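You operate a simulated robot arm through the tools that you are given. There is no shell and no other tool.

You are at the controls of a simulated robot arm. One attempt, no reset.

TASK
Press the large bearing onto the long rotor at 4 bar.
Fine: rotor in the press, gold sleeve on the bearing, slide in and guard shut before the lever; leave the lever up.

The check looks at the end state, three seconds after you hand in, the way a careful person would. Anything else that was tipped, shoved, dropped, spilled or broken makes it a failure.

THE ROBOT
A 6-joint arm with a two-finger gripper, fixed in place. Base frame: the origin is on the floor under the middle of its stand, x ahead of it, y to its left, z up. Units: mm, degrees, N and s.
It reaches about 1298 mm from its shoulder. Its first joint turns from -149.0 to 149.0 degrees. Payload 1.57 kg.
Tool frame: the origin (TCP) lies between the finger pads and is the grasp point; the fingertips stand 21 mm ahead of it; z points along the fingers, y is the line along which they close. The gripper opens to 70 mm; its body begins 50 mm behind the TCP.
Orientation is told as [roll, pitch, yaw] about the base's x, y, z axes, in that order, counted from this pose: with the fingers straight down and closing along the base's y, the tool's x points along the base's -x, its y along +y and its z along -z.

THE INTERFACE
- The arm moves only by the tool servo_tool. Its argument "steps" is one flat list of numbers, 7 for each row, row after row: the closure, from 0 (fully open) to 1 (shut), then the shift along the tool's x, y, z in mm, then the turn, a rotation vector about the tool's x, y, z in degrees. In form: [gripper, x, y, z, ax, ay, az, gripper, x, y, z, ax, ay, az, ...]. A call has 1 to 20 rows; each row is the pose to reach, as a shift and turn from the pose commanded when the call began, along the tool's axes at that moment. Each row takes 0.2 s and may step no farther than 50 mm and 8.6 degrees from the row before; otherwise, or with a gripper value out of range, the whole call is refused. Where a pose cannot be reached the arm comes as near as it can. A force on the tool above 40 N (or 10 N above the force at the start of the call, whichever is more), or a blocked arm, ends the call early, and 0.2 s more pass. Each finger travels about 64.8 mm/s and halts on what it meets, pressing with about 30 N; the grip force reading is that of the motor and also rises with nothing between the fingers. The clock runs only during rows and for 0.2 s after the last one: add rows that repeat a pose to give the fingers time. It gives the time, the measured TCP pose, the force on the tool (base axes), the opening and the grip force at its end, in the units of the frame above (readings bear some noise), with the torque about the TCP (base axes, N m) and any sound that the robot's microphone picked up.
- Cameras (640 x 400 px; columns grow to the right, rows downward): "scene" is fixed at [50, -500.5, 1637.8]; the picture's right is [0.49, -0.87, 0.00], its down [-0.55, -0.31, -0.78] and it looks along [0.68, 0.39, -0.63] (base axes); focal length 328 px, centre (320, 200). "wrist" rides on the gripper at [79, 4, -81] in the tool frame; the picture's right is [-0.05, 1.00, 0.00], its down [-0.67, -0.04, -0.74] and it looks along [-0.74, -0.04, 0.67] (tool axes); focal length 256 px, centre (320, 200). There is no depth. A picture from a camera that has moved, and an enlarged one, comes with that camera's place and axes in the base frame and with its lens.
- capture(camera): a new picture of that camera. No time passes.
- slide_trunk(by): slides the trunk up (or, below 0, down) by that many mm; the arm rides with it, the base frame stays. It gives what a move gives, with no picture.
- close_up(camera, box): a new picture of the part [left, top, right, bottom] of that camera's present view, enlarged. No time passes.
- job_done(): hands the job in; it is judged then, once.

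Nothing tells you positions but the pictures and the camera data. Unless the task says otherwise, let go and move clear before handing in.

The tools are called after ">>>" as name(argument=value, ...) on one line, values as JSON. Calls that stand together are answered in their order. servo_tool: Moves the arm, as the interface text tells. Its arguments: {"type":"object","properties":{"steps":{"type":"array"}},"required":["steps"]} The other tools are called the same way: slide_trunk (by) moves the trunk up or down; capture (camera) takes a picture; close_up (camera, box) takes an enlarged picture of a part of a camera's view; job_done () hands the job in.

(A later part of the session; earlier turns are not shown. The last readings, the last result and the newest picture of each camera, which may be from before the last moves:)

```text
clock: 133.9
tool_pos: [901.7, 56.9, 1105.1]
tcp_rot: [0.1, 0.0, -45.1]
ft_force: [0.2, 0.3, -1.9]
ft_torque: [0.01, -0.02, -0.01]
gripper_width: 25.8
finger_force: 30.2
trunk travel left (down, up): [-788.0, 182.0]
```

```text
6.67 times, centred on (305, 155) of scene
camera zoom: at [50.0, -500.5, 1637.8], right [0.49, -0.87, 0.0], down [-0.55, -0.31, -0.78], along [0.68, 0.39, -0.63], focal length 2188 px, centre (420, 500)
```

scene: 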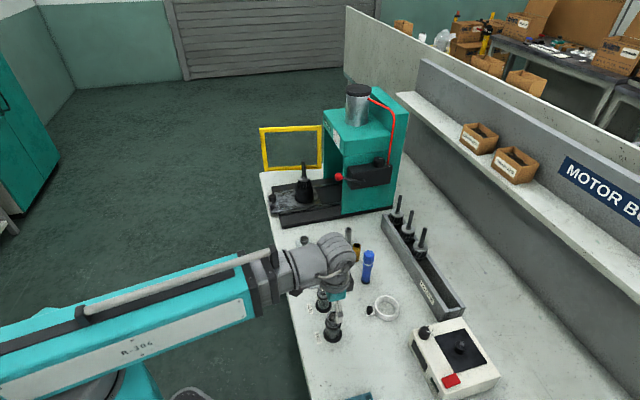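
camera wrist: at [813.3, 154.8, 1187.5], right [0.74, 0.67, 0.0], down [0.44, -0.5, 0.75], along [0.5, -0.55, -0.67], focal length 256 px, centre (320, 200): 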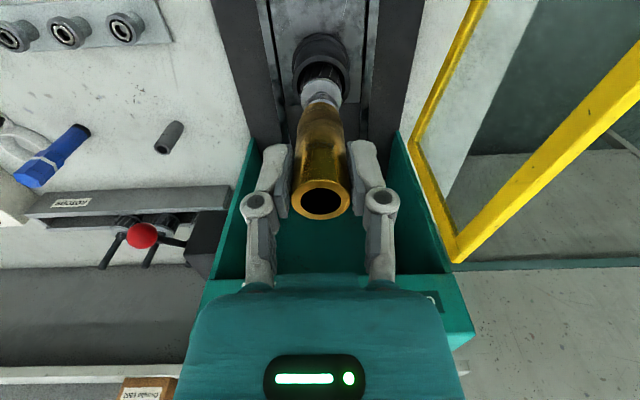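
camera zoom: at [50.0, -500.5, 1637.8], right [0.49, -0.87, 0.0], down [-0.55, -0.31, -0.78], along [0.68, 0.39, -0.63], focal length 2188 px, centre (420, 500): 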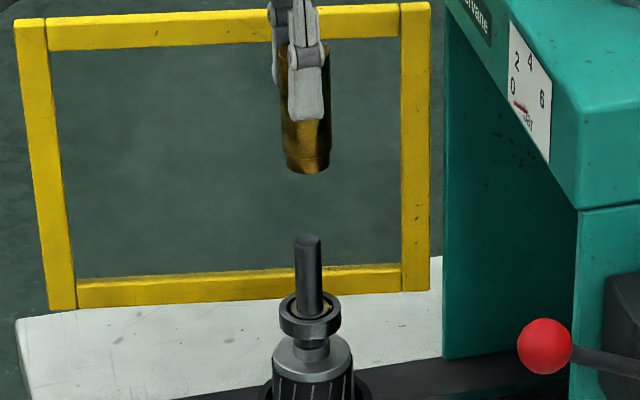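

>>> close_up(camera="scene", box=[293, 128, 318, 168])

>>> close_up(camera="wrist", box=[290, 60, 350, 220])

```text
10.00 times, centred on (306, 148) of scene
camera zoom: at [50.0, -500.5, 1637.8], right [0.49, -0.87, 0.0], down [-0.55, -0.31, -0.78], along [0.68, 0.39, -0.63], focal length 3282 px, centre (465, 720)
```

zoom: 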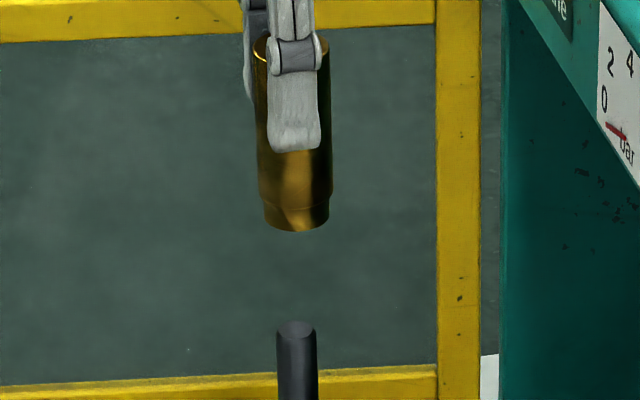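

```text
2.50 times, centred on (320, 140) of wrist
camera zoom: at [848.6, 117.2, 1187.4], right [0.74, 0.67, 0.0], down [0.44, -0.5, 0.75], along [0.5, -0.55, -0.67], focal length 640 px, centre (320, 350)
```

zoom: 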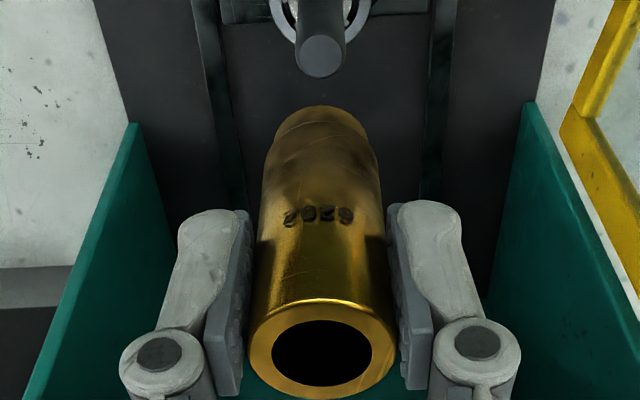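

Scene view shows the sleeve 2.2 mm too far forward relative to the shaft. Correcting and lowering to just above the tip.

>>> servo_tool(steps=[0.7, 2.2, 0, 0, 0, 0, 0, 0.7, 2.2, 0, 0, 0, 0, 0])

>>> slide_trunk(by=-44)

>>> close_up(camera="scene", box=[293, 138, 318, 178])

>>> capture(camera="wrist")

>>> close_up(camera="wrist", box=[280, 60, 360, 130])

```text
clock: 134.5
tool_pos: [901.3, 58.5, 1106.6]
tcp_rot: [0.2, 0.1, -45.0]
ft_force: [0.2, 1.1, -1.8]
ft_torque: [-0.02, -0.01, 0.01]
gripper_width: 25.9
finger_force: 30.0
trunk travel left (down, up): [-788.0, 182.0]
```

```text
clock: 135.4
tool_pos: [901.9, 58.8, 1062.3]
tcp_rot: [0.1, 0.1, -45.0]
ft_force: [-0.3, 0.4, -1.5]
ft_torque: [-0.03, 0.02, -0.02]
gripper_width: 26.0
finger_force: 29.8
trunk travel left (down, up): [-744.0, 226.0]
```

```text
10.00 times, centred on (306, 158) of scene
camera zoom: at [50.0, -500.5, 1637.8], right [0.49, -0.87, 0.0], down [-0.55, -0.31, -0.78], along [0.68, 0.39, -0.63], focal length 3282 px, centre (465, 620)
```

zoom: 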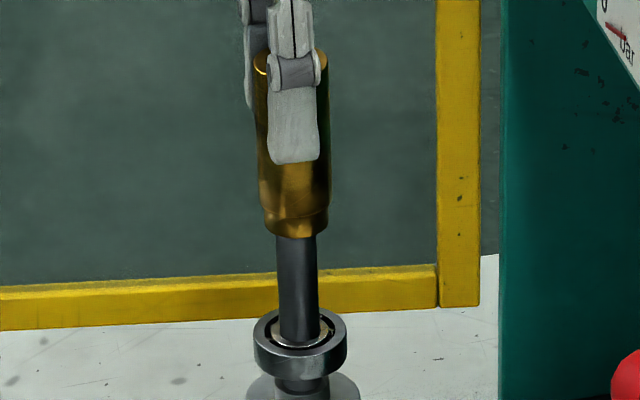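

```text
taken
camera wrist: at [847.6, 118.3, 1143.5], right [0.74, 0.67, 0.0], down [0.44, -0.5, 0.75], along [0.5, -0.55, -0.67], focal length 256 px, centre (320, 200)
```

wrist: 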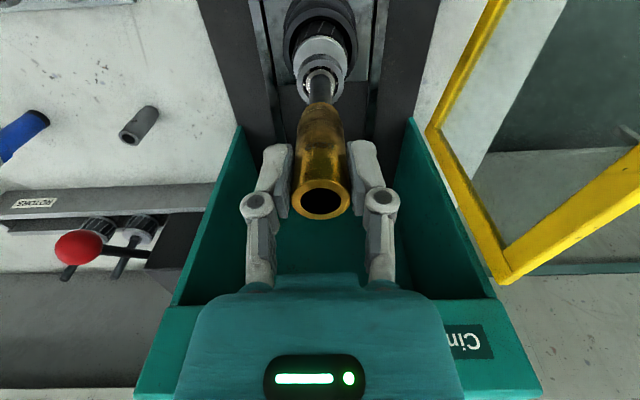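

```text
5.71 times, centred on (320, 95) of wrist
camera zoom: at [847.6, 118.3, 1143.5], right [0.74, 0.67, 0.0], down [0.44, -0.5, 0.75], along [0.5, -0.55, -0.67], focal length 1463 px, centre (320, 800)
```

zoom: 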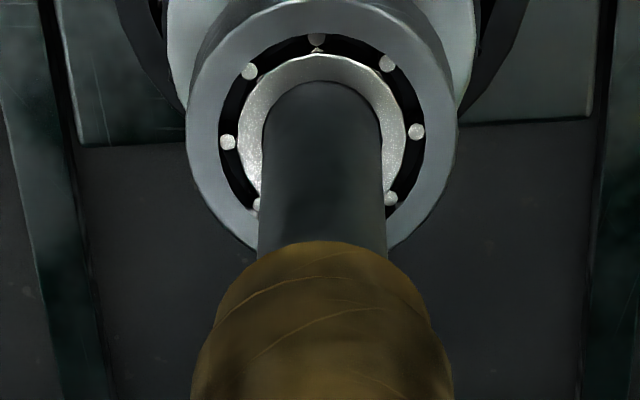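

Aligned within ~0.5 mm. Lowering the sleeve onto the shaft in small steps.

>>> servo_tool(steps=[0.7, -0.4, 0, 0, 0, 0, 0, 0.7, -0.4, 0, 0, 0, 0, 0])

>>> slide_trunk(by=-9)

>>> slide_trunk(by=-3)

>>> slide_trunk(by=-2)

>>> slide_trunk(by=-2)

>>> close_up(camera="scene", box=[293, 138, 318, 178])

```text
clock: 136.0
tool_pos: [901.8, 57.5, 1061.7]
tcp_rot: [0.1, 0.1, -44.9]
ft_force: [0.2, -0.1, -1.1]
ft_torque: [0.02, -0.02, 0.02]
gripper_width: 25.8
finger_force: 29.8
trunk travel left (down, up): [-744.0, 226.0]
```

```text
clock: 136.6
tool_pos: [902.7, 57.3, 1053.0]
tcp_rot: [0.2, 0.1, -45.0]
ft_force: [0.3, -0.6, -1.4]
ft_torque: [0.0, -0.01, 0.0]
gripper_width: 25.9
finger_force: 29.4
trunk travel left (down, up): [-735.0, 235.0]
```

```text
clock: 137.1
tool_pos: [902.8, 57.9, 1049.3]
tcp_rot: [0.2, 0.1, -45.0]
ft_force: [-0.7, -0.6, -1.4]
ft_torque: [0.0, 0.02, 0.01]
gripper_width: 25.9
finger_force: 29.7
trunk travel left (down, up): [-732.0, 238.0]
```

```text
clock: 137.6
tool_pos: [902.0, 59.3, 1047.8]
tcp_rot: [0.2, 0.0, -45.0]
ft_force: [0.1, 0.1, -1.5]
ft_torque: [-0.01, 0.01, -0.01]
gripper_width: 25.9
finger_force: 30.2
trunk travel left (down, up): [-730.0, 240.0]
```

```text
clock: 138.1
tool_pos: [900.6, 59.7, 1046.4]
tcp_rot: [0.1, -0.1, -45.0]
ft_force: [-0.1, 0.5, -1.1]
ft_torque: [0.01, -0.03, 0.01]
gripper_width: 26.1
finger_force: 30.6
trunk travel left (down, up): [-728.0, 242.0]
```

```text
10.00 times, centred on (306, 158) of scene
camera zoom: at [50.0, -500.5, 1637.8], right [0.49, -0.87, 0.0], down [-0.55, -0.31, -0.78], along [0.68, 0.39, -0.63], focal length 3282 px, centre (465, 620)
```

zoom: 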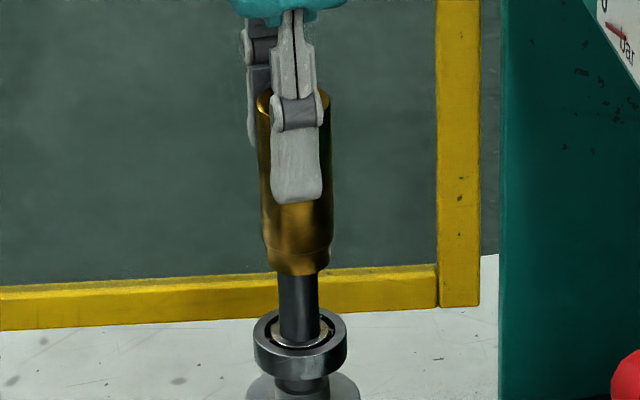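

The tip has entered the sleeve bore without contact. Continuing down toward the bearing.

>>> slide_trunk(by=-4)

>>> slide_trunk(by=-6)

>>> slide_trunk(by=-8)

>>> slide_trunk(by=-8)

>>> close_up(camera="scene", box=[293, 138, 318, 178])

>>> close_up(camera="wrist", box=[260, 60, 380, 240])

```text
clock: 138.7
tool_pos: [902.0, 59.4, 1041.0]
tcp_rot: [0.1, 0.1, -45.1]
ft_force: [-0.9, 0.7, -2.0]
ft_torque: [0.02, 0.0, 0.03]
gripper_width: 25.5
finger_force: 30.0
trunk travel left (down, up): [-724.0, 246.0]
```

```text
clock: 139.2
tool_pos: [904.1, 59.4, 1036.6]
tcp_rot: [0.2, 0.0, -44.9]
ft_force: [0.3, 0.5, -1.3]
ft_torque: [-0.03, -0.01, -0.03]
gripper_width: 25.7
finger_force: 30.4
trunk travel left (down, up): [-718.0, 252.0]
```

```text
clock: 139.8
tool_pos: [903.0, 58.9, 1028.8]
tcp_rot: [0.2, 0.0, -45.0]
ft_force: [-0.4, -0.4, -1.3]
ft_torque: [-0.02, 0.0, 0.02]
gripper_width: 26.0
finger_force: 29.5
trunk travel left (down, up): [-710.0, 260.0]
```

```text
clock: 140.3
tool_pos: [901.7, 59.1, 1020.1]
tcp_rot: [0.1, 0.0, -45.1]
ft_force: [-0.2, -0.7, -0.8]
ft_torque: [-0.03, 0.01, 0.01]
gripper_width: 25.7
finger_force: 30.1
trunk travel left (down, up): [-702.0, 268.0]
```

```text
10.00 times, centred on (306, 158) of scene
camera zoom: at [50.0, -500.5, 1637.8], right [0.49, -0.87, 0.0], down [-0.55, -0.31, -0.78], along [0.68, 0.39, -0.63], focal length 3282 px, centre (465, 620)
```

zoom: 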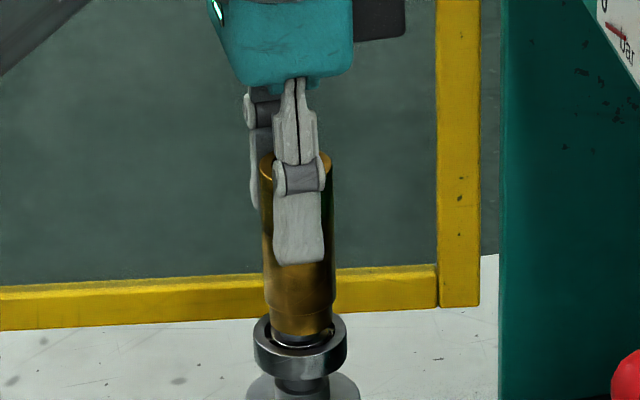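

```text
2.22 times, centred on (320, 150) of wrist
camera zoom: at [848.0, 118.1, 1101.5], right [0.74, 0.67, 0.0], down [0.44, -0.5, 0.75], along [0.5, -0.55, -0.67], focal length 569 px, centre (320, 311)
```

zoom: 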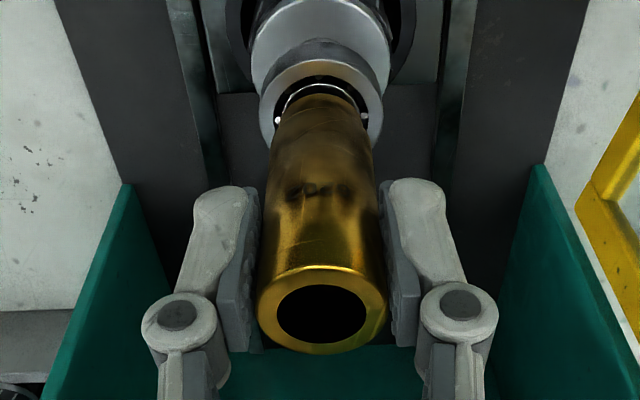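

>>> slide_trunk(by=-4)

>>> slide_trunk(by=-2)

>>> slide_trunk(by=-2)

>>> close_up(camera="scene", box=[293, 138, 318, 178])

```text
clock: 140.9
tool_pos: [901.9, 59.3, 1016.7]
tcp_rot: [0.1, -0.1, -45.1]
ft_force: [0.6, 0.2, -1.3]
ft_torque: [0.01, 0.04, 0.01]
gripper_width: 25.6
finger_force: 29.9
trunk travel left (down, up): [-698.0, 272.0]
```

```text
clock: 141.4
tool_pos: [900.7, 59.1, 1015.1]
tcp_rot: [0.3, -0.2, -45.0]
ft_force: [-0.9, 0.5, 5.3]
ft_torque: [-0.02, 0.01, 0.0]
gripper_width: 25.7
finger_force: 30.1
trunk travel left (down, up): [-696.0, 274.0]
```

```text
clock: 141.9
tool_pos: [900.7, 58.5, 1013.0]
tcp_rot: [0.3, -0.1, -45.0]
ft_force: [-0.6, 0.1, 16.6]
ft_torque: [-0.02, 0.0, -0.03]
gripper_width: 26.0
finger_force: 30.1
trunk travel left (down, up): [-694.0, 276.0]
```

```text
10.00 times, centred on (306, 158) of scene
camera zoom: at [50.0, -500.5, 1637.8], right [0.49, -0.87, 0.0], down [-0.55, -0.31, -0.78], along [0.68, 0.39, -0.63], focal length 3282 px, centre (465, 620)
```

zoom: 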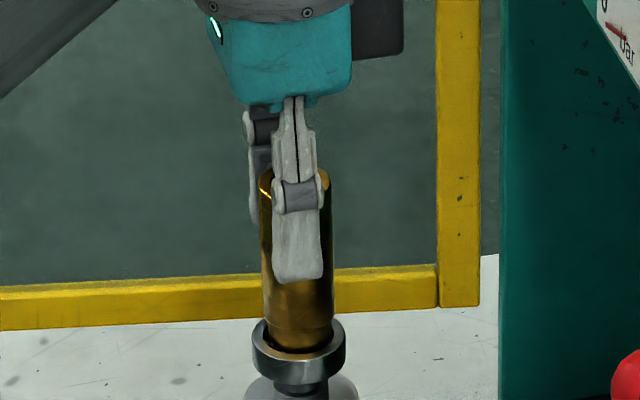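

The sleeve is seated on the bearing. Relieving the preload and releasing gently.

>>> slide_trunk(by=1.5)

>>> servo_tool(steps=[0.62, 0, 0, 0, 0, 0, 0, 0.56, 0, 0, 0, 0, 0, 0, 0.5, 0, 0, 0, 0, 0, 0, 0.4, 0, 0, 0, 0, 0, 0, 0.3, 0, 0, 0, 0, 0, 0, 0.3, 0, 0, 0, 0, 0, 0])

>>> close_up(camera="scene", box=[285, 135, 325, 185])

>>> close_up(camera="wrist", box=[230, 40, 410, 240])

```text
clock: 142.4
tool_pos: [902.3, 58.5, 1014.3]
tcp_rot: [0.2, -0.1, -45.1]
ft_force: [-0.1, 0.4, 3.5]
ft_torque: [-0.02, -0.05, -0.03]
gripper_width: 25.8
finger_force: 30.2
trunk travel left (down, up): [-695.0, 275.0]
```

```text
clock: 143.8
tool_pos: [901.7, 58.2, 1013.7]
tcp_rot: [0.2, 0.0, -44.9]
ft_force: [0.1, 1.1, -0.2]
ft_torque: [-0.01, 0.01, -0.03]
gripper_width: 48.8
finger_force: 0.1
trunk travel left (down, up): [-695.0, 275.0]
```

```text
8.00 times, centred on (305, 160) of scene
camera zoom: at [50.0, -500.5, 1637.8], right [0.49, -0.87, 0.0], down [-0.55, -0.31, -0.78], along [0.68, 0.39, -0.63], focal length 2625 px, centre (440, 520)
```

zoom: 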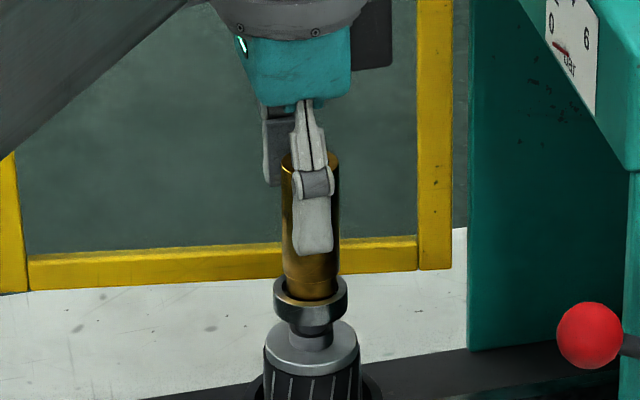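

```text
2.00 times, centred on (320, 140) of wrist
camera zoom: at [848.0, 118.1, 1095.0], right [0.74, 0.67, 0.0], down [0.44, -0.5, 0.75], along [0.5, -0.55, -0.67], focal length 512 px, centre (320, 320)
```

zoom: 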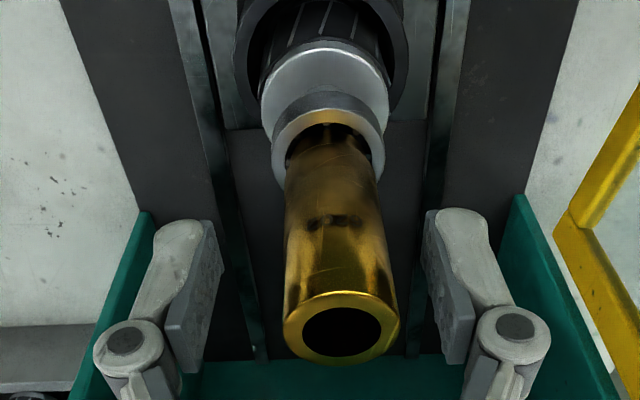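

Stack is standing on its own with a slight lean. Raising straight up to clear it, then checking how it stands.

>>> slide_trunk(by=40)

>>> slide_trunk(by=50)

>>> close_up(camera="scene", box=[280, 130, 330, 205])

>>> close_up(camera="wrist", box=[250, 0, 390, 140])

```text
clock: 144.7
tool_pos: [902.5, 59.2, 1052.6]
tcp_rot: [0.1, 0.0, -45.0]
ft_force: [0.1, 0.5, 0.1]
ft_torque: [0.01, 0.01, 0.04]
gripper_width: 48.9
finger_force: 0.0
trunk travel left (down, up): [-735.0, 235.0]
```

```text
clock: 145.6
tool_pos: [901.6, 58.9, 1104.1]
tcp_rot: [0.2, -0.1, -45.0]
ft_force: [-0.3, 0.3, 0.0]
ft_torque: [-0.03, 0.02, 0.02]
gripper_width: 49.1
finger_force: 0.1
trunk travel left (down, up): [-785.0, 185.0]
```

```text
5.33 times, centred on (305, 168) of scene
camera zoom: at [50.0, -500.5, 1637.8], right [0.49, -0.87, 0.0], down [-0.55, -0.31, -0.78], along [0.68, 0.39, -0.63], focal length 1750 px, centre (400, 373)
```

zoom: 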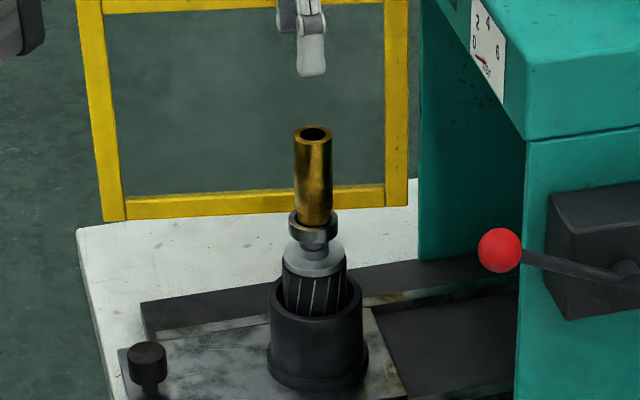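

```text
2.86 times, centred on (320, 70) of wrist
camera zoom: at [848.1, 118.2, 1184.9], right [0.74, 0.67, 0.0], down [0.44, -0.5, 0.75], along [0.5, -0.55, -0.67], focal length 731 px, centre (320, 571)
```

zoom: 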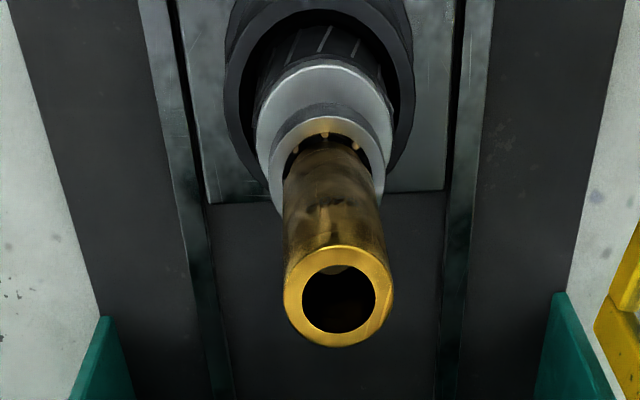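

The stack is stable but leans ~2° toward the guard side. I'll lower the open gripper around the sleeve and close to just wider than it, nudging it upright about the cup axis.

>>> servo_tool(steps=[0.3, 0, -0.7, 0, 0, 0, 0, 0.3, 0, -0.7, 0, 0, 0, 0])

>>> slide_trunk(by=-90)

>>> servo_tool(steps=[0.4, 0, 0, 0, 0, 0, 0, 0.48, 0, 0, 0, 0, 0, 0, 0.53, 0, 0, 0, 0, 0, 0, 0.56, 0, 0, 0, 0, 0, 0, 0.58, 0, 0, 0, 0, 0, 0, 0.595, 0, 0, 0, 0, 0, 0, 0.595, 0, 0, 0, 0, 0, 0, 0.595, 0, 0, 0, 0, 0, 0])

>>> close_up(camera="wrist", box=[230, 40, 410, 240])

>>> close_up(camera="scene", box=[280, 130, 330, 205])

```text
clock: 146.2
tool_pos: [901.9, 58.3, 1103.3]
tcp_rot: [0.1, 0.1, -44.9]
ft_force: [-0.6, -0.1, -0.5]
ft_torque: [-0.02, 0.02, 0.0]
gripper_width: 48.8
finger_force: 0.1
trunk travel left (down, up): [-785.0, 185.0]
```

```text
clock: 147.4
tool_pos: [901.4, 59.6, 1014.2]
tcp_rot: [0.2, 0.0, -45.0]
ft_force: [0.3, -0.5, 0.7]
ft_torque: [-0.03, -0.01, 0.02]
gripper_width: 48.9
finger_force: 0.1
trunk travel left (down, up): [-695.0, 275.0]
```

```text
clock: 149.2
tool_pos: [901.5, 59.2, 1013.4]
tcp_rot: [0.2, 0.0, -45.1]
ft_force: [0.9, 0.7, 0.4]
ft_torque: [-0.02, -0.01, 0.03]
gripper_width: 28.5
finger_force: 0.2
trunk travel left (down, up): [-695.0, 275.0]
```

```text
2.00 times, centred on (320, 140) of wrist
camera zoom: at [847.4, 117.9, 1095.0], right [0.74, 0.67, 0.0], down [0.44, -0.5, 0.75], along [0.5, -0.55, -0.67], focal length 512 px, centre (320, 320)
```

zoom: 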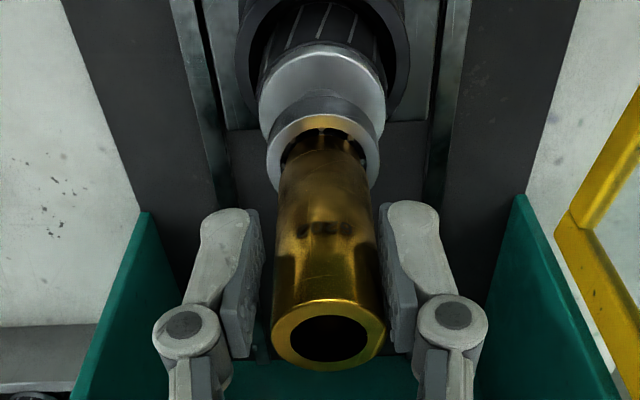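

```text
5.33 times, centred on (305, 168) of scene
camera zoom: at [50.0, -500.5, 1637.8], right [0.49, -0.87, 0.0], down [-0.55, -0.31, -0.78], along [0.68, 0.39, -0.63], focal length 1750 px, centre (400, 373)
```

zoom: 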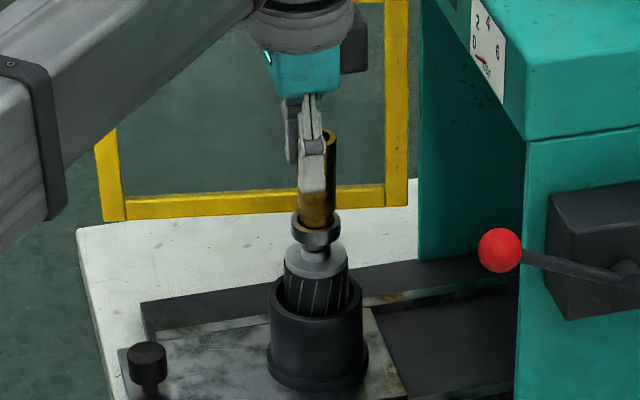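

The rotor has a little natural play in the nest, so a slight lean either way is normal. Opening and raising clear of the sleeve.

>>> servo_tool(steps=[0.55, 0, 0, 0, 0, 0, 0, 0.45, 0, 0, 0, 0, 0, 0, 0.3, 0, 0, 0, 0, 0, 0, 0.3, 0, 0, 0, 0, 0, 0])

>>> slide_trunk(by=90)

>>> close_up(camera="scene", box=[270, 130, 340, 215])

>>> close_up(camera="wrist", box=[250, 0, 390, 140])

```text
clock: 150.2
tool_pos: [900.3, 57.8, 1014.2]
tcp_rot: [0.1, 0.1, -45.1]
ft_force: [-0.1, 0.7, -0.1]
ft_torque: [0.03, -0.01, -0.01]
gripper_width: 48.9
finger_force: 0.0
trunk travel left (down, up): [-695.0, 275.0]
```

```text
clock: 151.5
tool_pos: [901.8, 57.8, 1103.8]
tcp_rot: [0.2, -0.1, -45.1]
ft_force: [-0.1, -0.6, -0.4]
ft_torque: [-0.01, -0.01, -0.05]
gripper_width: 48.8
finger_force: 0.0
trunk travel left (down, up): [-785.0, 185.0]
```

```text
4.71 times, centred on (305, 172) of scene
camera zoom: at [50.0, -500.5, 1637.8], right [0.49, -0.87, 0.0], down [-0.55, -0.31, -0.78], along [0.68, 0.39, -0.63], focal length 1544 px, centre (391, 329)
```

zoom: 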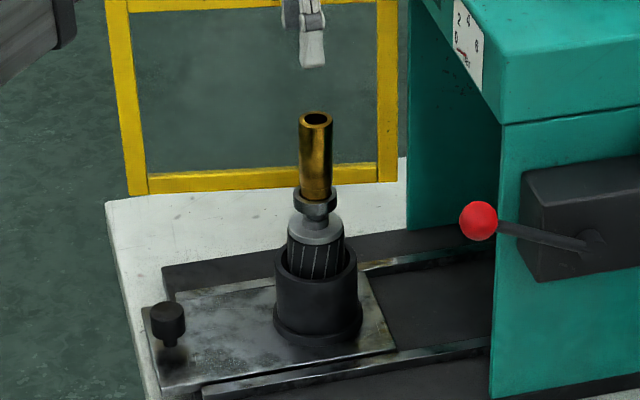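

```text
2.86 times, centred on (320, 70) of wrist
camera zoom: at [847.6, 117.9, 1184.9], right [0.74, 0.67, 0.0], down [0.44, -0.5, 0.75], along [0.5, -0.55, -0.67], focal length 731 px, centre (320, 571)
```

zoom: 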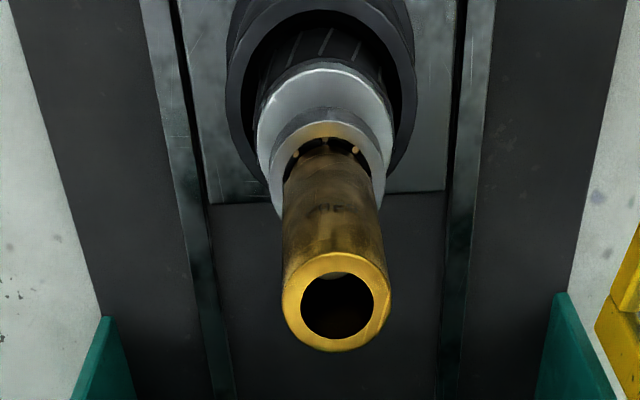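

Now the slide. I'll back off in front of the press, close the gripper, and look at the knob for alignment.

>>> servo_tool(steps=[0.4, 30, 0, 0, 0, 0, 0, 0.6, 70, 0, 0, 0, 0, 0, 0.8, 110, 0, 0, 0, 0, 0, 1, 150, 0, 0, 0, 0, 0, 1, 190, 0, 0, 0, 0, 0, 1, 200, 0, 0, 0, 0, 0, 1, 200, 0, 0, 0, 0, 0])

>>> capture(camera="wrist")

>>> close_up(camera="wrist", box=[230, 0, 430, 140])

```text
clock: 153.1
tool_pos: [759.0, 201.2, 1103.4]
tcp_rot: [0.2, -0.1, -44.9]
ft_force: [0.2, -0.4, 0.4]
ft_torque: [-0.01, -0.05, -0.02]
gripper_width: 0.0
finger_force: 28.7
trunk travel left (down, up): [-785.0, 185.0]
```

```text
taken
camera wrist: at [705.4, 260.5, 1185.0], right [0.74, 0.67, 0.0], down [0.44, -0.5, 0.75], along [0.5, -0.55, -0.67], focal length 256 px, centre (320, 200)
```

wrist: 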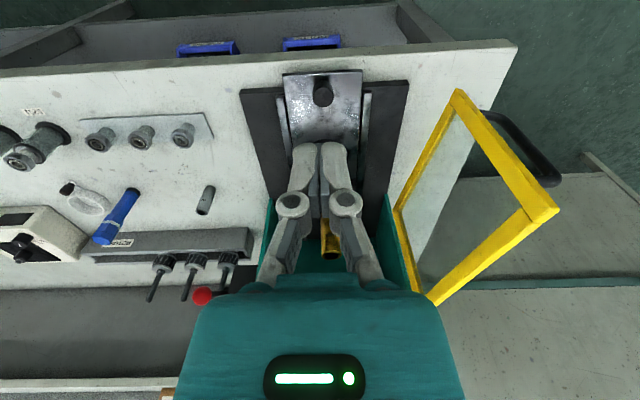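

```text
2.86 times, centred on (330, 70) of wrist
camera zoom: at [705.4, 260.5, 1185.0], right [0.74, 0.67, 0.0], down [0.44, -0.5, 0.75], along [0.5, -0.55, -0.67], focal length 731 px, centre (291, 571)
```

zoom: 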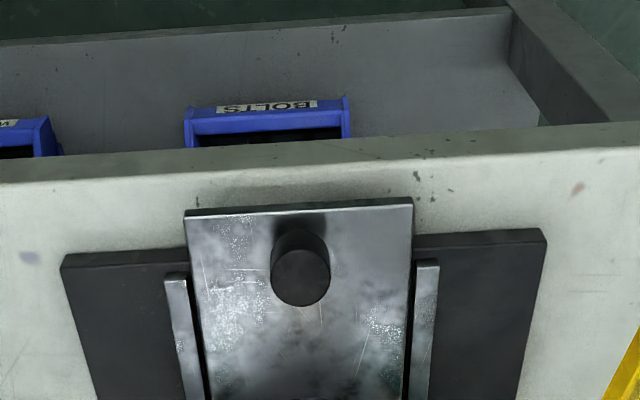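

The knob is at e≈476, f≈679, right in line. Tilting the tool 30° (fingers pointing toward the press) so the wrist stays clear of the press head, then lowering in front of the knob.

>>> servo_tool(steps=[1, 0, 0, -1.6, 0, -7.5, 0, 1, 0, 0, -6.5, 0, -15, 0, 1, 0, 0, -14.5, 0, -22.5, 0, 1, 0, 0, -25.5, 0, -30, 0, 1, 0, 0, -25.5, 0, -30, 0])

>>> slide_trunk(by=-235)

>>> capture(camera="wrist")

>>> capture(camera="scene")

```text
clock: 154.3
tool_pos: [760.0, 200.6, 1127.6]
tcp_rot: [0.3, -30.3, -45.2]
ft_force: [-1.1, 0.0, -0.1]
ft_torque: [0.04, 0.0, -0.02]
gripper_width: 0.0
finger_force: 29.1
trunk travel left (down, up): [-785.0, 185.0]
```

```text
clock: 156.7
tool_pos: [759.6, 199.7, 893.2]
tcp_rot: [0.3, -30.2, -45.1]
ft_force: [-0.3, -0.4, 0.7]
ft_torque: [-0.01, -0.02, 0.01]
gripper_width: 0.1
finger_force: 28.6
trunk travel left (down, up): [-550.0, 420.0]
```

```text
taken
camera wrist: at [684.5, 280.9, 924.6], right [0.74, 0.67, 0.03], down [0.12, -0.17, 0.98], along [0.66, -0.72, -0.2], focal length 256 px, centre (320, 200)
```

wrist: 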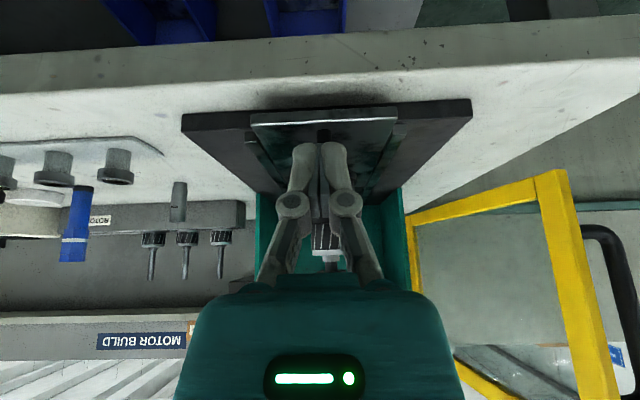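

```text
taken
```

scene: 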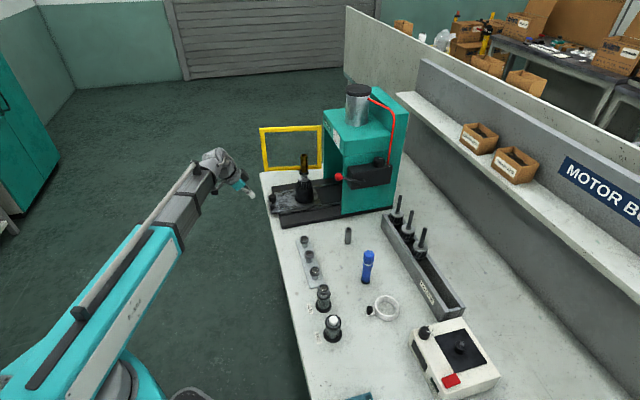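

>>> slide_trunk(by=-33)

>>> close_up(camera="scene", box=[230, 150, 320, 225])

>>> capture(camera="wrist")

```text
clock: 157.5
tool_pos: [759.5, 199.5, 861.1]
tcp_rot: [0.3, -30.0, -45.2]
ft_force: [-0.5, -0.4, 0.4]
ft_torque: [-0.03, -0.03, 0.0]
gripper_width: 0.1
finger_force: 28.8
trunk travel left (down, up): [-517.0, 453.0]
```

```text
5.33 times, centred on (275, 188) of scene
camera zoom: at [50.0, -500.5, 1637.8], right [0.49, -0.87, 0.0], down [-0.55, -0.31, -0.78], along [0.68, 0.39, -0.63], focal length 1750 px, centre (560, 267)
```

zoom: 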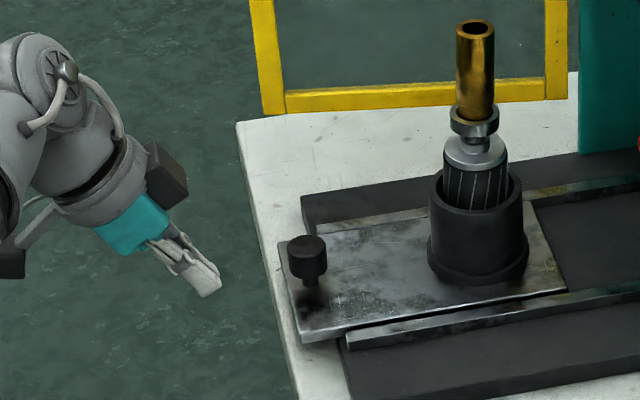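

```text
taken
camera wrist: at [684.5, 280.9, 891.5], right [0.74, 0.67, 0.03], down [0.12, -0.17, 0.98], along [0.66, -0.72, -0.2], focal length 256 px, centre (320, 200)
```

wrist: 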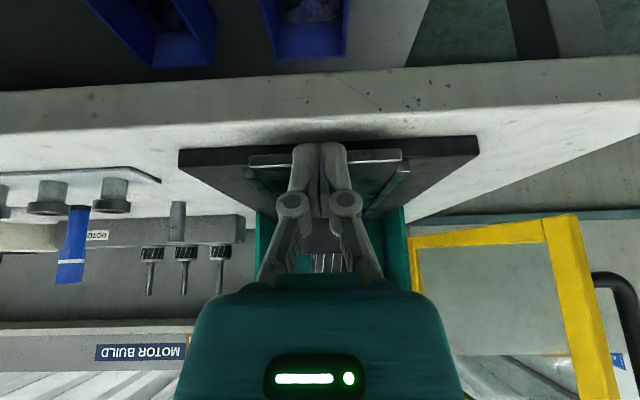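

The fingertips line up with the knob cap. Raising 5 mm for a mid-cap contact and starting a slow push.

>>> slide_trunk(by=5)

>>> servo_tool(steps=[1, -15.6, 0, 9, 0, 0, 0, 1, -29.4, 0, 17, 0, 0, 0, 1, -34.6, 0, 20, 0, 0, 0, 1, -39.8, 0, 23, 0, 0, 0, 1, -45, 0, 26, 0, 0, 0, 1, -50.2, 0, 29, 0, 0, 0, 1, -55.4, 0, 32, 0, 0, 0, 1, -60.6, 0, 35, 0, 0, 0])

>>> close_up(camera="scene", box=[250, 130, 345, 225])

```text
clock: 158.1
tool_pos: [759.3, 199.7, 864.7]
tcp_rot: [0.3, -30.1, -45.2]
ft_force: [-0.1, 0.3, -0.2]
ft_torque: [0.01, 0.0, 0.02]
gripper_width: 0.1
finger_force: 29.0
trunk travel left (down, up): [-522.0, 448.0]
```

```text
clock: 159.8
tool_pos: [810.0, 150.8, 865.5]
tcp_rot: [0.3, -30.1, -45.1]
ft_force: [-0.3, -0.7, 0.0]
ft_torque: [-0.01, -0.01, 0.0]
gripper_width: 0.1
finger_force: 28.4
trunk travel left (down, up): [-522.0, 448.0]
```

```text
4.21 times, centred on (298, 178) of scene
camera zoom: at [50.0, -500.5, 1637.8], right [0.49, -0.87, 0.0], down [-0.55, -0.31, -0.78], along [0.68, 0.39, -0.63], focal length 1382 px, centre (415, 295)
```

zoom: 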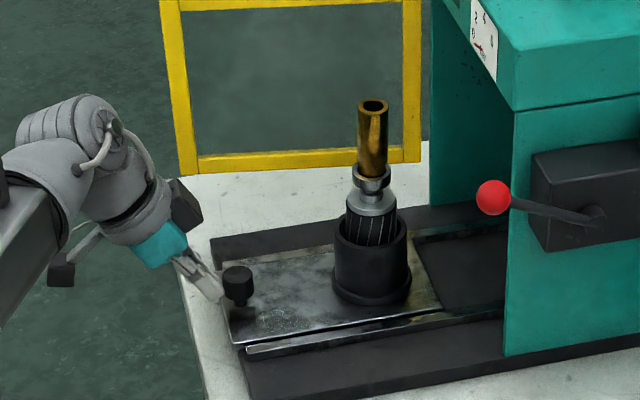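

Just about touching the knob. Continuing the slow push.

>>> servo_tool(steps=[1, -4.3, 0, 2.5, 0, 0, 0, 1, -8.7, 0, 5, 0, 0, 0, 1, -13, 0, 7.5, 0, 0, 0, 1, -17.3, 0, 10, 0, 0, 0, 1, -21.7, 0, 12.5, 0, 0, 0, 1, -26, 0, 15, 0, 0, 0])

>>> close_up(camera="scene", box=[250, 130, 345, 225])

```text
clock: 161.2
tool_pos: [830.3, 129.9, 865.7]
tcp_rot: [0.3, -30.1, -45.1]
ft_force: [0.1, -0.2, 0.0]
ft_torque: [0.04, 0.01, -0.02]
gripper_width: 0.0
finger_force: 28.6
trunk travel left (down, up): [-522.0, 448.0]
```

```text
4.21 times, centred on (298, 178) of scene
camera zoom: at [50.0, -500.5, 1637.8], right [0.49, -0.87, 0.0], down [-0.55, -0.31, -0.78], along [0.68, 0.39, -0.63], focal length 1382 px, centre (415, 295)
```

zoom: 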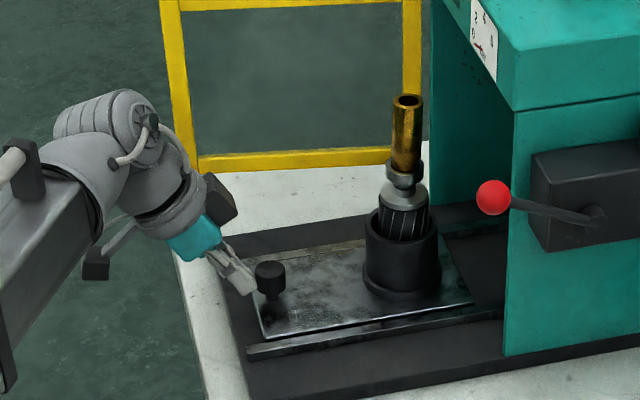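

The slide moves smoothly with the stack steady. Continuing.

>>> servo_tool(steps=[1, -4.3, 0, 2.5, 0, 0, 0, 1, -8.7, 0, 5, 0, 0, 0, 1, -13, 0, 7.5, 0, 0, 0, 1, -17.3, 0, 10, 0, 0, 0, 1, -21.7, 0, 12.5, 0, 0, 0, 1, -26, 0, 15, 0, 0, 0, 1, -30.3, 0, 17.5, 0, 0, 0, 1, -34.6, 0, 20, 0, 0, 0, 1, -39, 0, 22.5, 0, 0, 0, 1, -43.3, 0, 25, 0, 0, 0, 1, -47.6, 0, 27.5, 0, 0, 0, 1, -52, 0, 30, 0, 0, 0, 1, -56.3, 0, 32.5, 0, 0, 0, 1, -60.6, 0, 35, 0, 0, 0])

>>> close_up(camera="scene", box=[250, 130, 365, 225])

```text
clock: 164.2
tool_pos: [879.1, 79.9, 865.4]
tcp_rot: [0.3, -30.0, -45.2]
ft_force: [0.7, 0.7, 0.4]
ft_torque: [0.02, -0.01, 0.02]
gripper_width: 0.0
finger_force: 28.4
trunk travel left (down, up): [-522.0, 448.0]
```

```text
4.21 times, centred on (308, 178) of scene
camera zoom: at [50.0, -500.5, 1637.8], right [0.49, -0.87, 0.0], down [-0.55, -0.31, -0.78], along [0.68, 0.39, -0.63], focal length 1382 px, centre (373, 295)
```

zoom: 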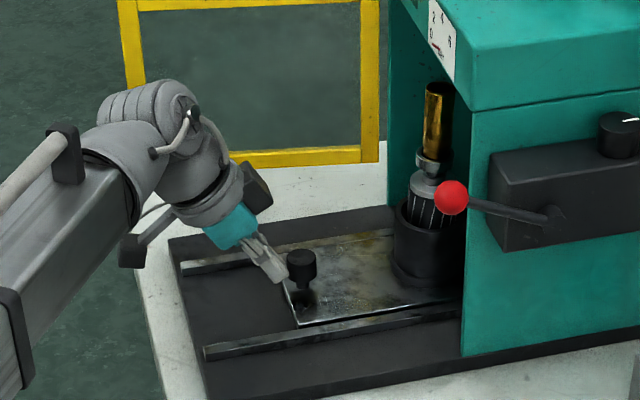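

>>> servo_tool(steps=[1, -4.3, 0, 2.5, 0, 0, 0, 1, -8.7, 0, 5, 0, 0, 0, 1, -13, 0, 7.5, 0, 0, 0, 1, -17.3, 0, 10, 0, 0, 0, 1, -21.7, 0, 12.5, 0, 0, 0, 1, -26, 0, 15, 0, 0, 0, 1, -30.3, 0, 17.5, 0, 0, 0, 1, -34.6, 0, 20, 0, 0, 0, 1, -39, 0, 22.5, 0, 0, 0, 1, -43.3, 0, 25, 0, 0, 0, 1, -47.6, 0, 27.5, 0, 0, 0, 1, -52, 0, 30, 0, 0, 0])

>>> close_up(camera="scene", box=[260, 120, 375, 225])

>>> capture(camera="wrist")

```text
clock: 166.8
tool_pos: [922.8, 35.9, 865.1]
tcp_rot: [0.3, -30.2, -45.2]
ft_force: [0.1, -0.5, 0.5]
ft_torque: [0.0, 0.02, -0.06]
gripper_width: 0.0
finger_force: 28.0
trunk travel left (down, up): [-522.0, 448.0]
```

```text
3.81 times, centred on (318, 172) of scene
camera zoom: at [50.0, -500.5, 1637.8], right [0.49, -0.87, 0.0], down [-0.55, -0.31, -0.78], along [0.68, 0.39, -0.63], focal length 1250 px, centre (330, 305)
```

zoom: 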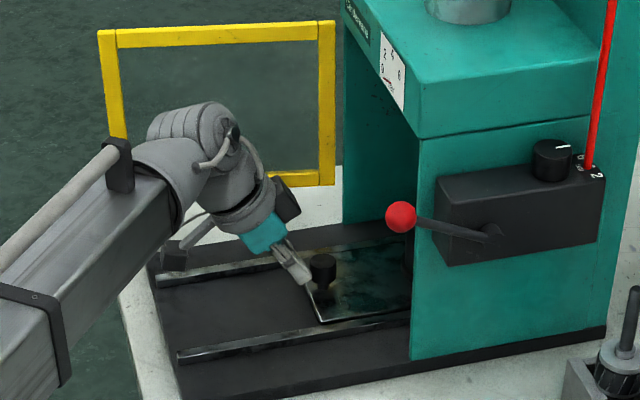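

```text
taken
camera wrist: at [847.2, 117.2, 896.4], right [0.74, 0.67, 0.03], down [0.11, -0.17, 0.98], along [0.66, -0.72, -0.2], focal length 256 px, centre (320, 200)
```

wrist: 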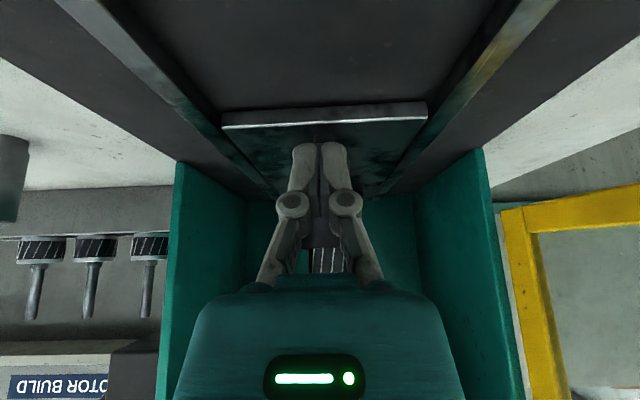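

>>> servo_tool(steps=[1, -3.5, 0, 2, 0, 0, 0, 1, -6.9, 0, 4, 0, 0, 0, 1, -10.4, 0, 6, 0, 0, 0, 1, -13.9, 0, 8, 0, 0, 0, 1, -17.3, 0, 10, 0, 0, 0, 1, -20.8, 0, 12, 0, 0, 0])

>>> servo_tool(steps=[1, -2.6, 0, 1.5, 0, 0, 0, 1, -5.2, 0, 3, 0, 0, 0, 1, -7.8, 0, 4.5, 0, 0, 0, 1, -10.4, 0, 6, 0, 0, 0])

>>> close_up(camera="scene", box=[260, 120, 375, 225])

```text
clock: 168.2
tool_pos: [931.6, 26.7, 865.4]
tcp_rot: [0.3, -29.4, -45.1]
ft_force: [-7.5, 5.7, -0.3]
ft_torque: [0.14, 0.01, -0.04]
gripper_width: 6.2
finger_force: 28.2
trunk travel left (down, up): [-522.0, 448.0]
stopped in row 6: the force on the tool passed its limit at 45 N (the readings are from after the stop); the commanded pose is now the measured one
```

```text
clock: 168.8
tool_pos: [932.9, 27.7, 863.2]
tcp_rot: [0.4, -28.9, -45.1]
ft_force: [-7.3, 6.4, -0.9]
ft_torque: [0.16, 0.01, 0.01]
gripper_width: 6.1
finger_force: 28.4
trunk travel left (down, up): [-522.0, 448.0]
stopped in row 2: the force on the tool passed its limit at 44 N (the readings are from after the stop); the commanded pose is now the measured one
```

```text
3.81 times, centred on (318, 172) of scene
camera zoom: at [50.0, -500.5, 1637.8], right [0.49, -0.87, 0.0], down [-0.55, -0.31, -0.78], along [0.68, 0.39, -0.63], focal length 1250 px, centre (330, 305)
```

zoom: 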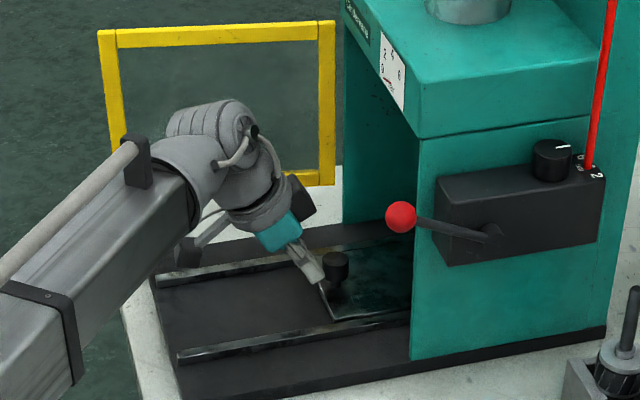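

The slide hit a firm stop (45 N). Backing off to look inside and verify the slide is fully home and the stack is under the ram.

>>> servo_tool(steps=[1, 26, 0, -15, 0, 0, 0, 1, 60.6, 0, -35, 0, 0, 0, 1, 104, 0, -60, 0, 0, 0, 1, 104, 0, -60, 0, 0, 0])

>>> capture(camera="wrist")

>>> close_up(camera="scene", box=[260, 90, 375, 225])

```text
clock: 169.8
tool_pos: [846.2, 110.9, 864.5]
tcp_rot: [0.4, -29.1, -45.1]
ft_force: [-0.9, 0.3, 0.3]
ft_torque: [0.0, -0.01, 0.02]
gripper_width: 0.0
finger_force: 29.0
trunk travel left (down, up): [-522.0, 448.0]
```

```text
taken
camera wrist: at [771.8, 191.3, 896.9], right [0.74, 0.67, 0.03], down [0.13, -0.19, 0.97], along [0.66, -0.71, -0.22], focal length 256 px, centre (320, 200)
```

wrist: 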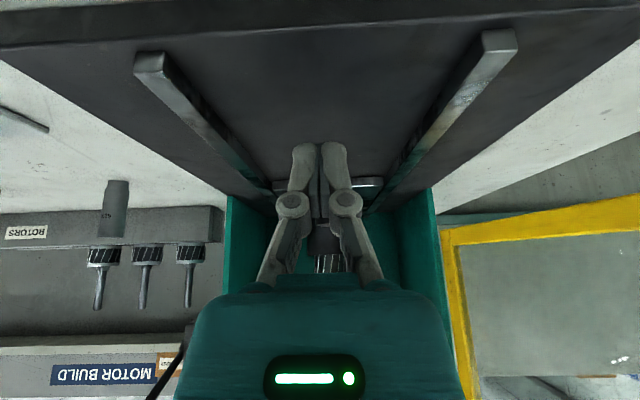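

```text
2.96 times, centred on (318, 158) of scene
camera zoom: at [50.0, -500.5, 1637.8], right [0.49, -0.87, 0.0], down [-0.55, -0.31, -0.78], along [0.68, 0.39, -0.63], focal length 972 px, centre (327, 326)
```

zoom: 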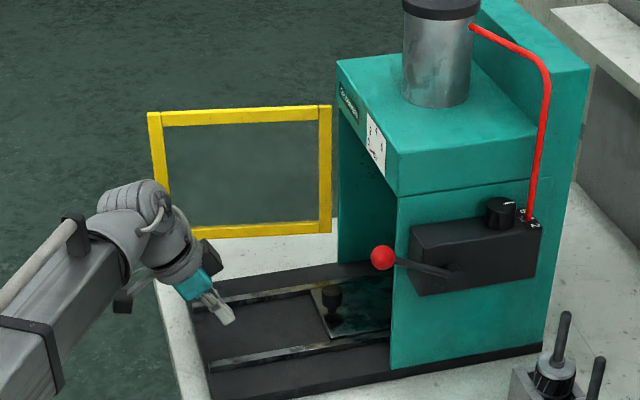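

>>> slide_trunk(by=270)

>>> capture(camera="wrist")

>>> close_up(camera="wrist", box=[230, 20, 410, 160])

```text
clock: 172.6
tool_pos: [847.2, 110.2, 1134.5]
tcp_rot: [0.5, -28.9, -45.0]
ft_force: [0.5, -0.2, 0.4]
ft_torque: [-0.01, 0.02, 0.02]
gripper_width: 0.1
finger_force: 28.8
trunk travel left (down, up): [-792.0, 178.0]
```

```text
taken
camera wrist: at [772.2, 190.8, 1166.7], right [0.74, 0.67, 0.03], down [0.13, -0.19, 0.97], along [0.66, -0.71, -0.22], focal length 256 px, centre (320, 200)
```

wrist: 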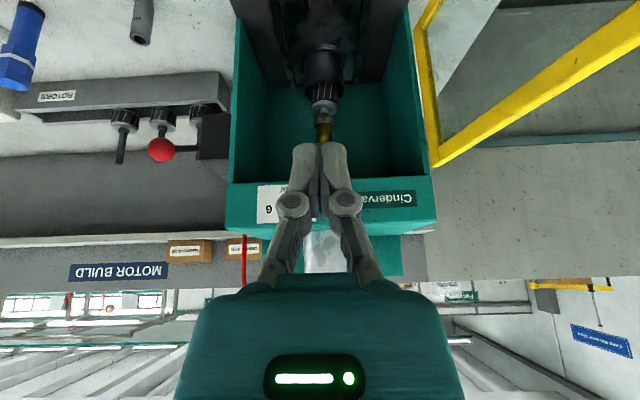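

```text
2.86 times, centred on (320, 90) of wrist
camera zoom: at [772.2, 190.8, 1166.7], right [0.74, 0.67, 0.03], down [0.13, -0.19, 0.97], along [0.66, -0.71, -0.22], focal length 731 px, centre (320, 514)
```

zoom: 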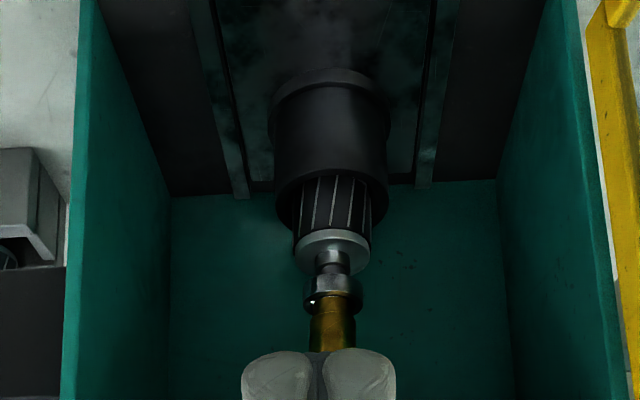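

The stack is inside, upright, with the slide against the rail ends. I'll shift sideways and lower a bit to see the ram and the sleeve top.

>>> servo_tool(steps=[1, 0, -40, 0, 0, 0, 0, 1, 0, -80, 0, 0, 0, 0, 1, 0, -110, 0, 0, 0, 0, 1, 0, -110, 0, 0, 0, 0])

>>> slide_trunk(by=-120)

>>> capture(camera="wrist")

>>> close_up(camera="wrist", box=[340, 40, 520, 260])

```text
clock: 173.6
tool_pos: [766.4, 33.2, 1135.6]
tcp_rot: [0.4, -29.0, -45.0]
ft_force: [-0.6, 0.1, -0.9]
ft_torque: [0.01, 0.02, 0.02]
gripper_width: 0.0
finger_force: 29.0
trunk travel left (down, up): [-792.0, 178.0]
```

```text
clock: 175.1
tool_pos: [766.3, 34.4, 1014.3]
tcp_rot: [0.4, -29.0, -45.1]
ft_force: [0.2, 0.2, 0.1]
ft_torque: [0.01, -0.04, 0.03]
gripper_width: 0.0
finger_force: 28.3
trunk travel left (down, up): [-672.0, 298.0]
```

```text
taken
camera wrist: at [690.4, 114.3, 1046.9], right [0.74, 0.67, 0.03], down [0.13, -0.19, 0.97], along [0.66, -0.71, -0.22], focal length 256 px, centre (320, 200)
```

wrist: 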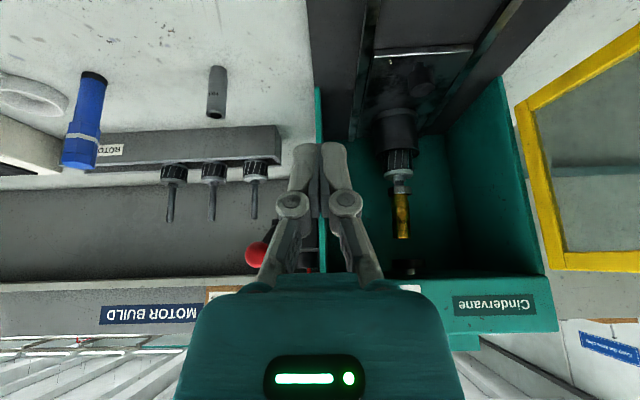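

```text
1.82 times, centred on (430, 150) of wrist
camera zoom: at [690.4, 114.3, 1046.9], right [0.74, 0.67, 0.03], down [0.13, -0.19, 0.97], along [0.66, -0.71, -0.22], focal length 465 px, centre (120, 291)
```

zoom: 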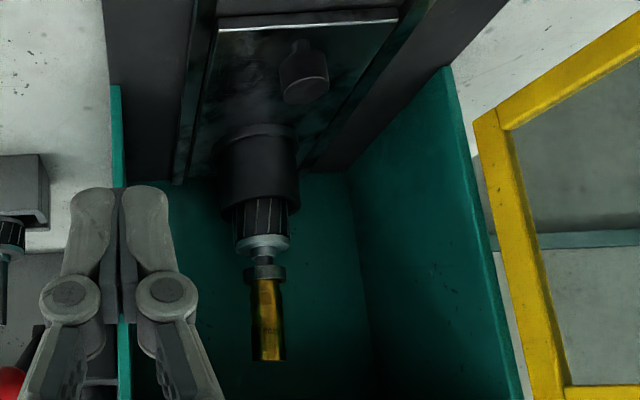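

>>> close_up(camera="wrist", box=[360, 190, 450, 290])

>>> close_up(camera="scene", box=[320, 140, 350, 200])

```text
4.00 times, centred on (405, 240) of wrist
camera zoom: at [690.4, 114.3, 1046.9], right [0.74, 0.67, 0.03], down [0.13, -0.19, 0.97], along [0.66, -0.71, -0.22], focal length 1024 px, centre (-20, 40)
```

zoom: 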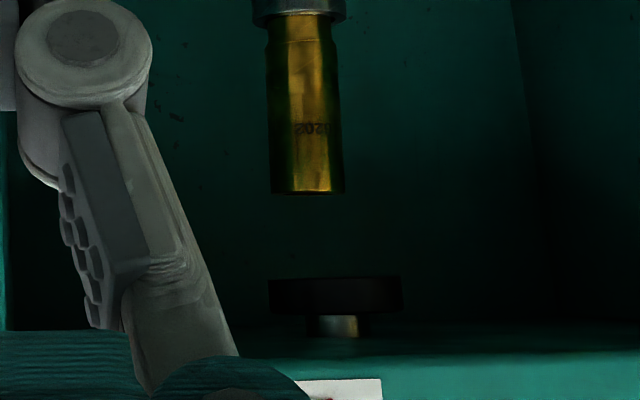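

```text
6.67 times, centred on (335, 170) of scene
camera zoom: at [50.0, -500.5, 1637.8], right [0.49, -0.87, 0.0], down [-0.55, -0.31, -0.78], along [0.68, 0.39, -0.63], focal length 2188 px, centre (220, 400)
```

zoom: 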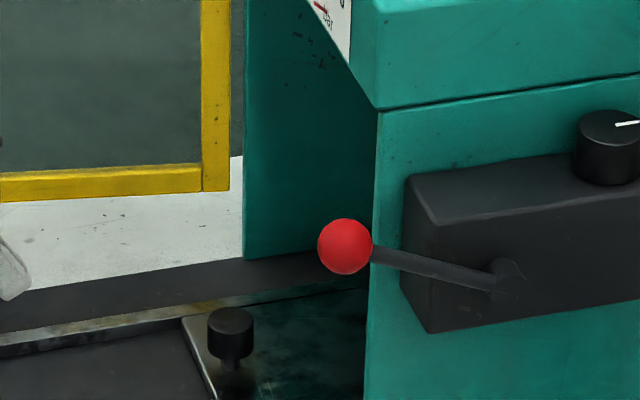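

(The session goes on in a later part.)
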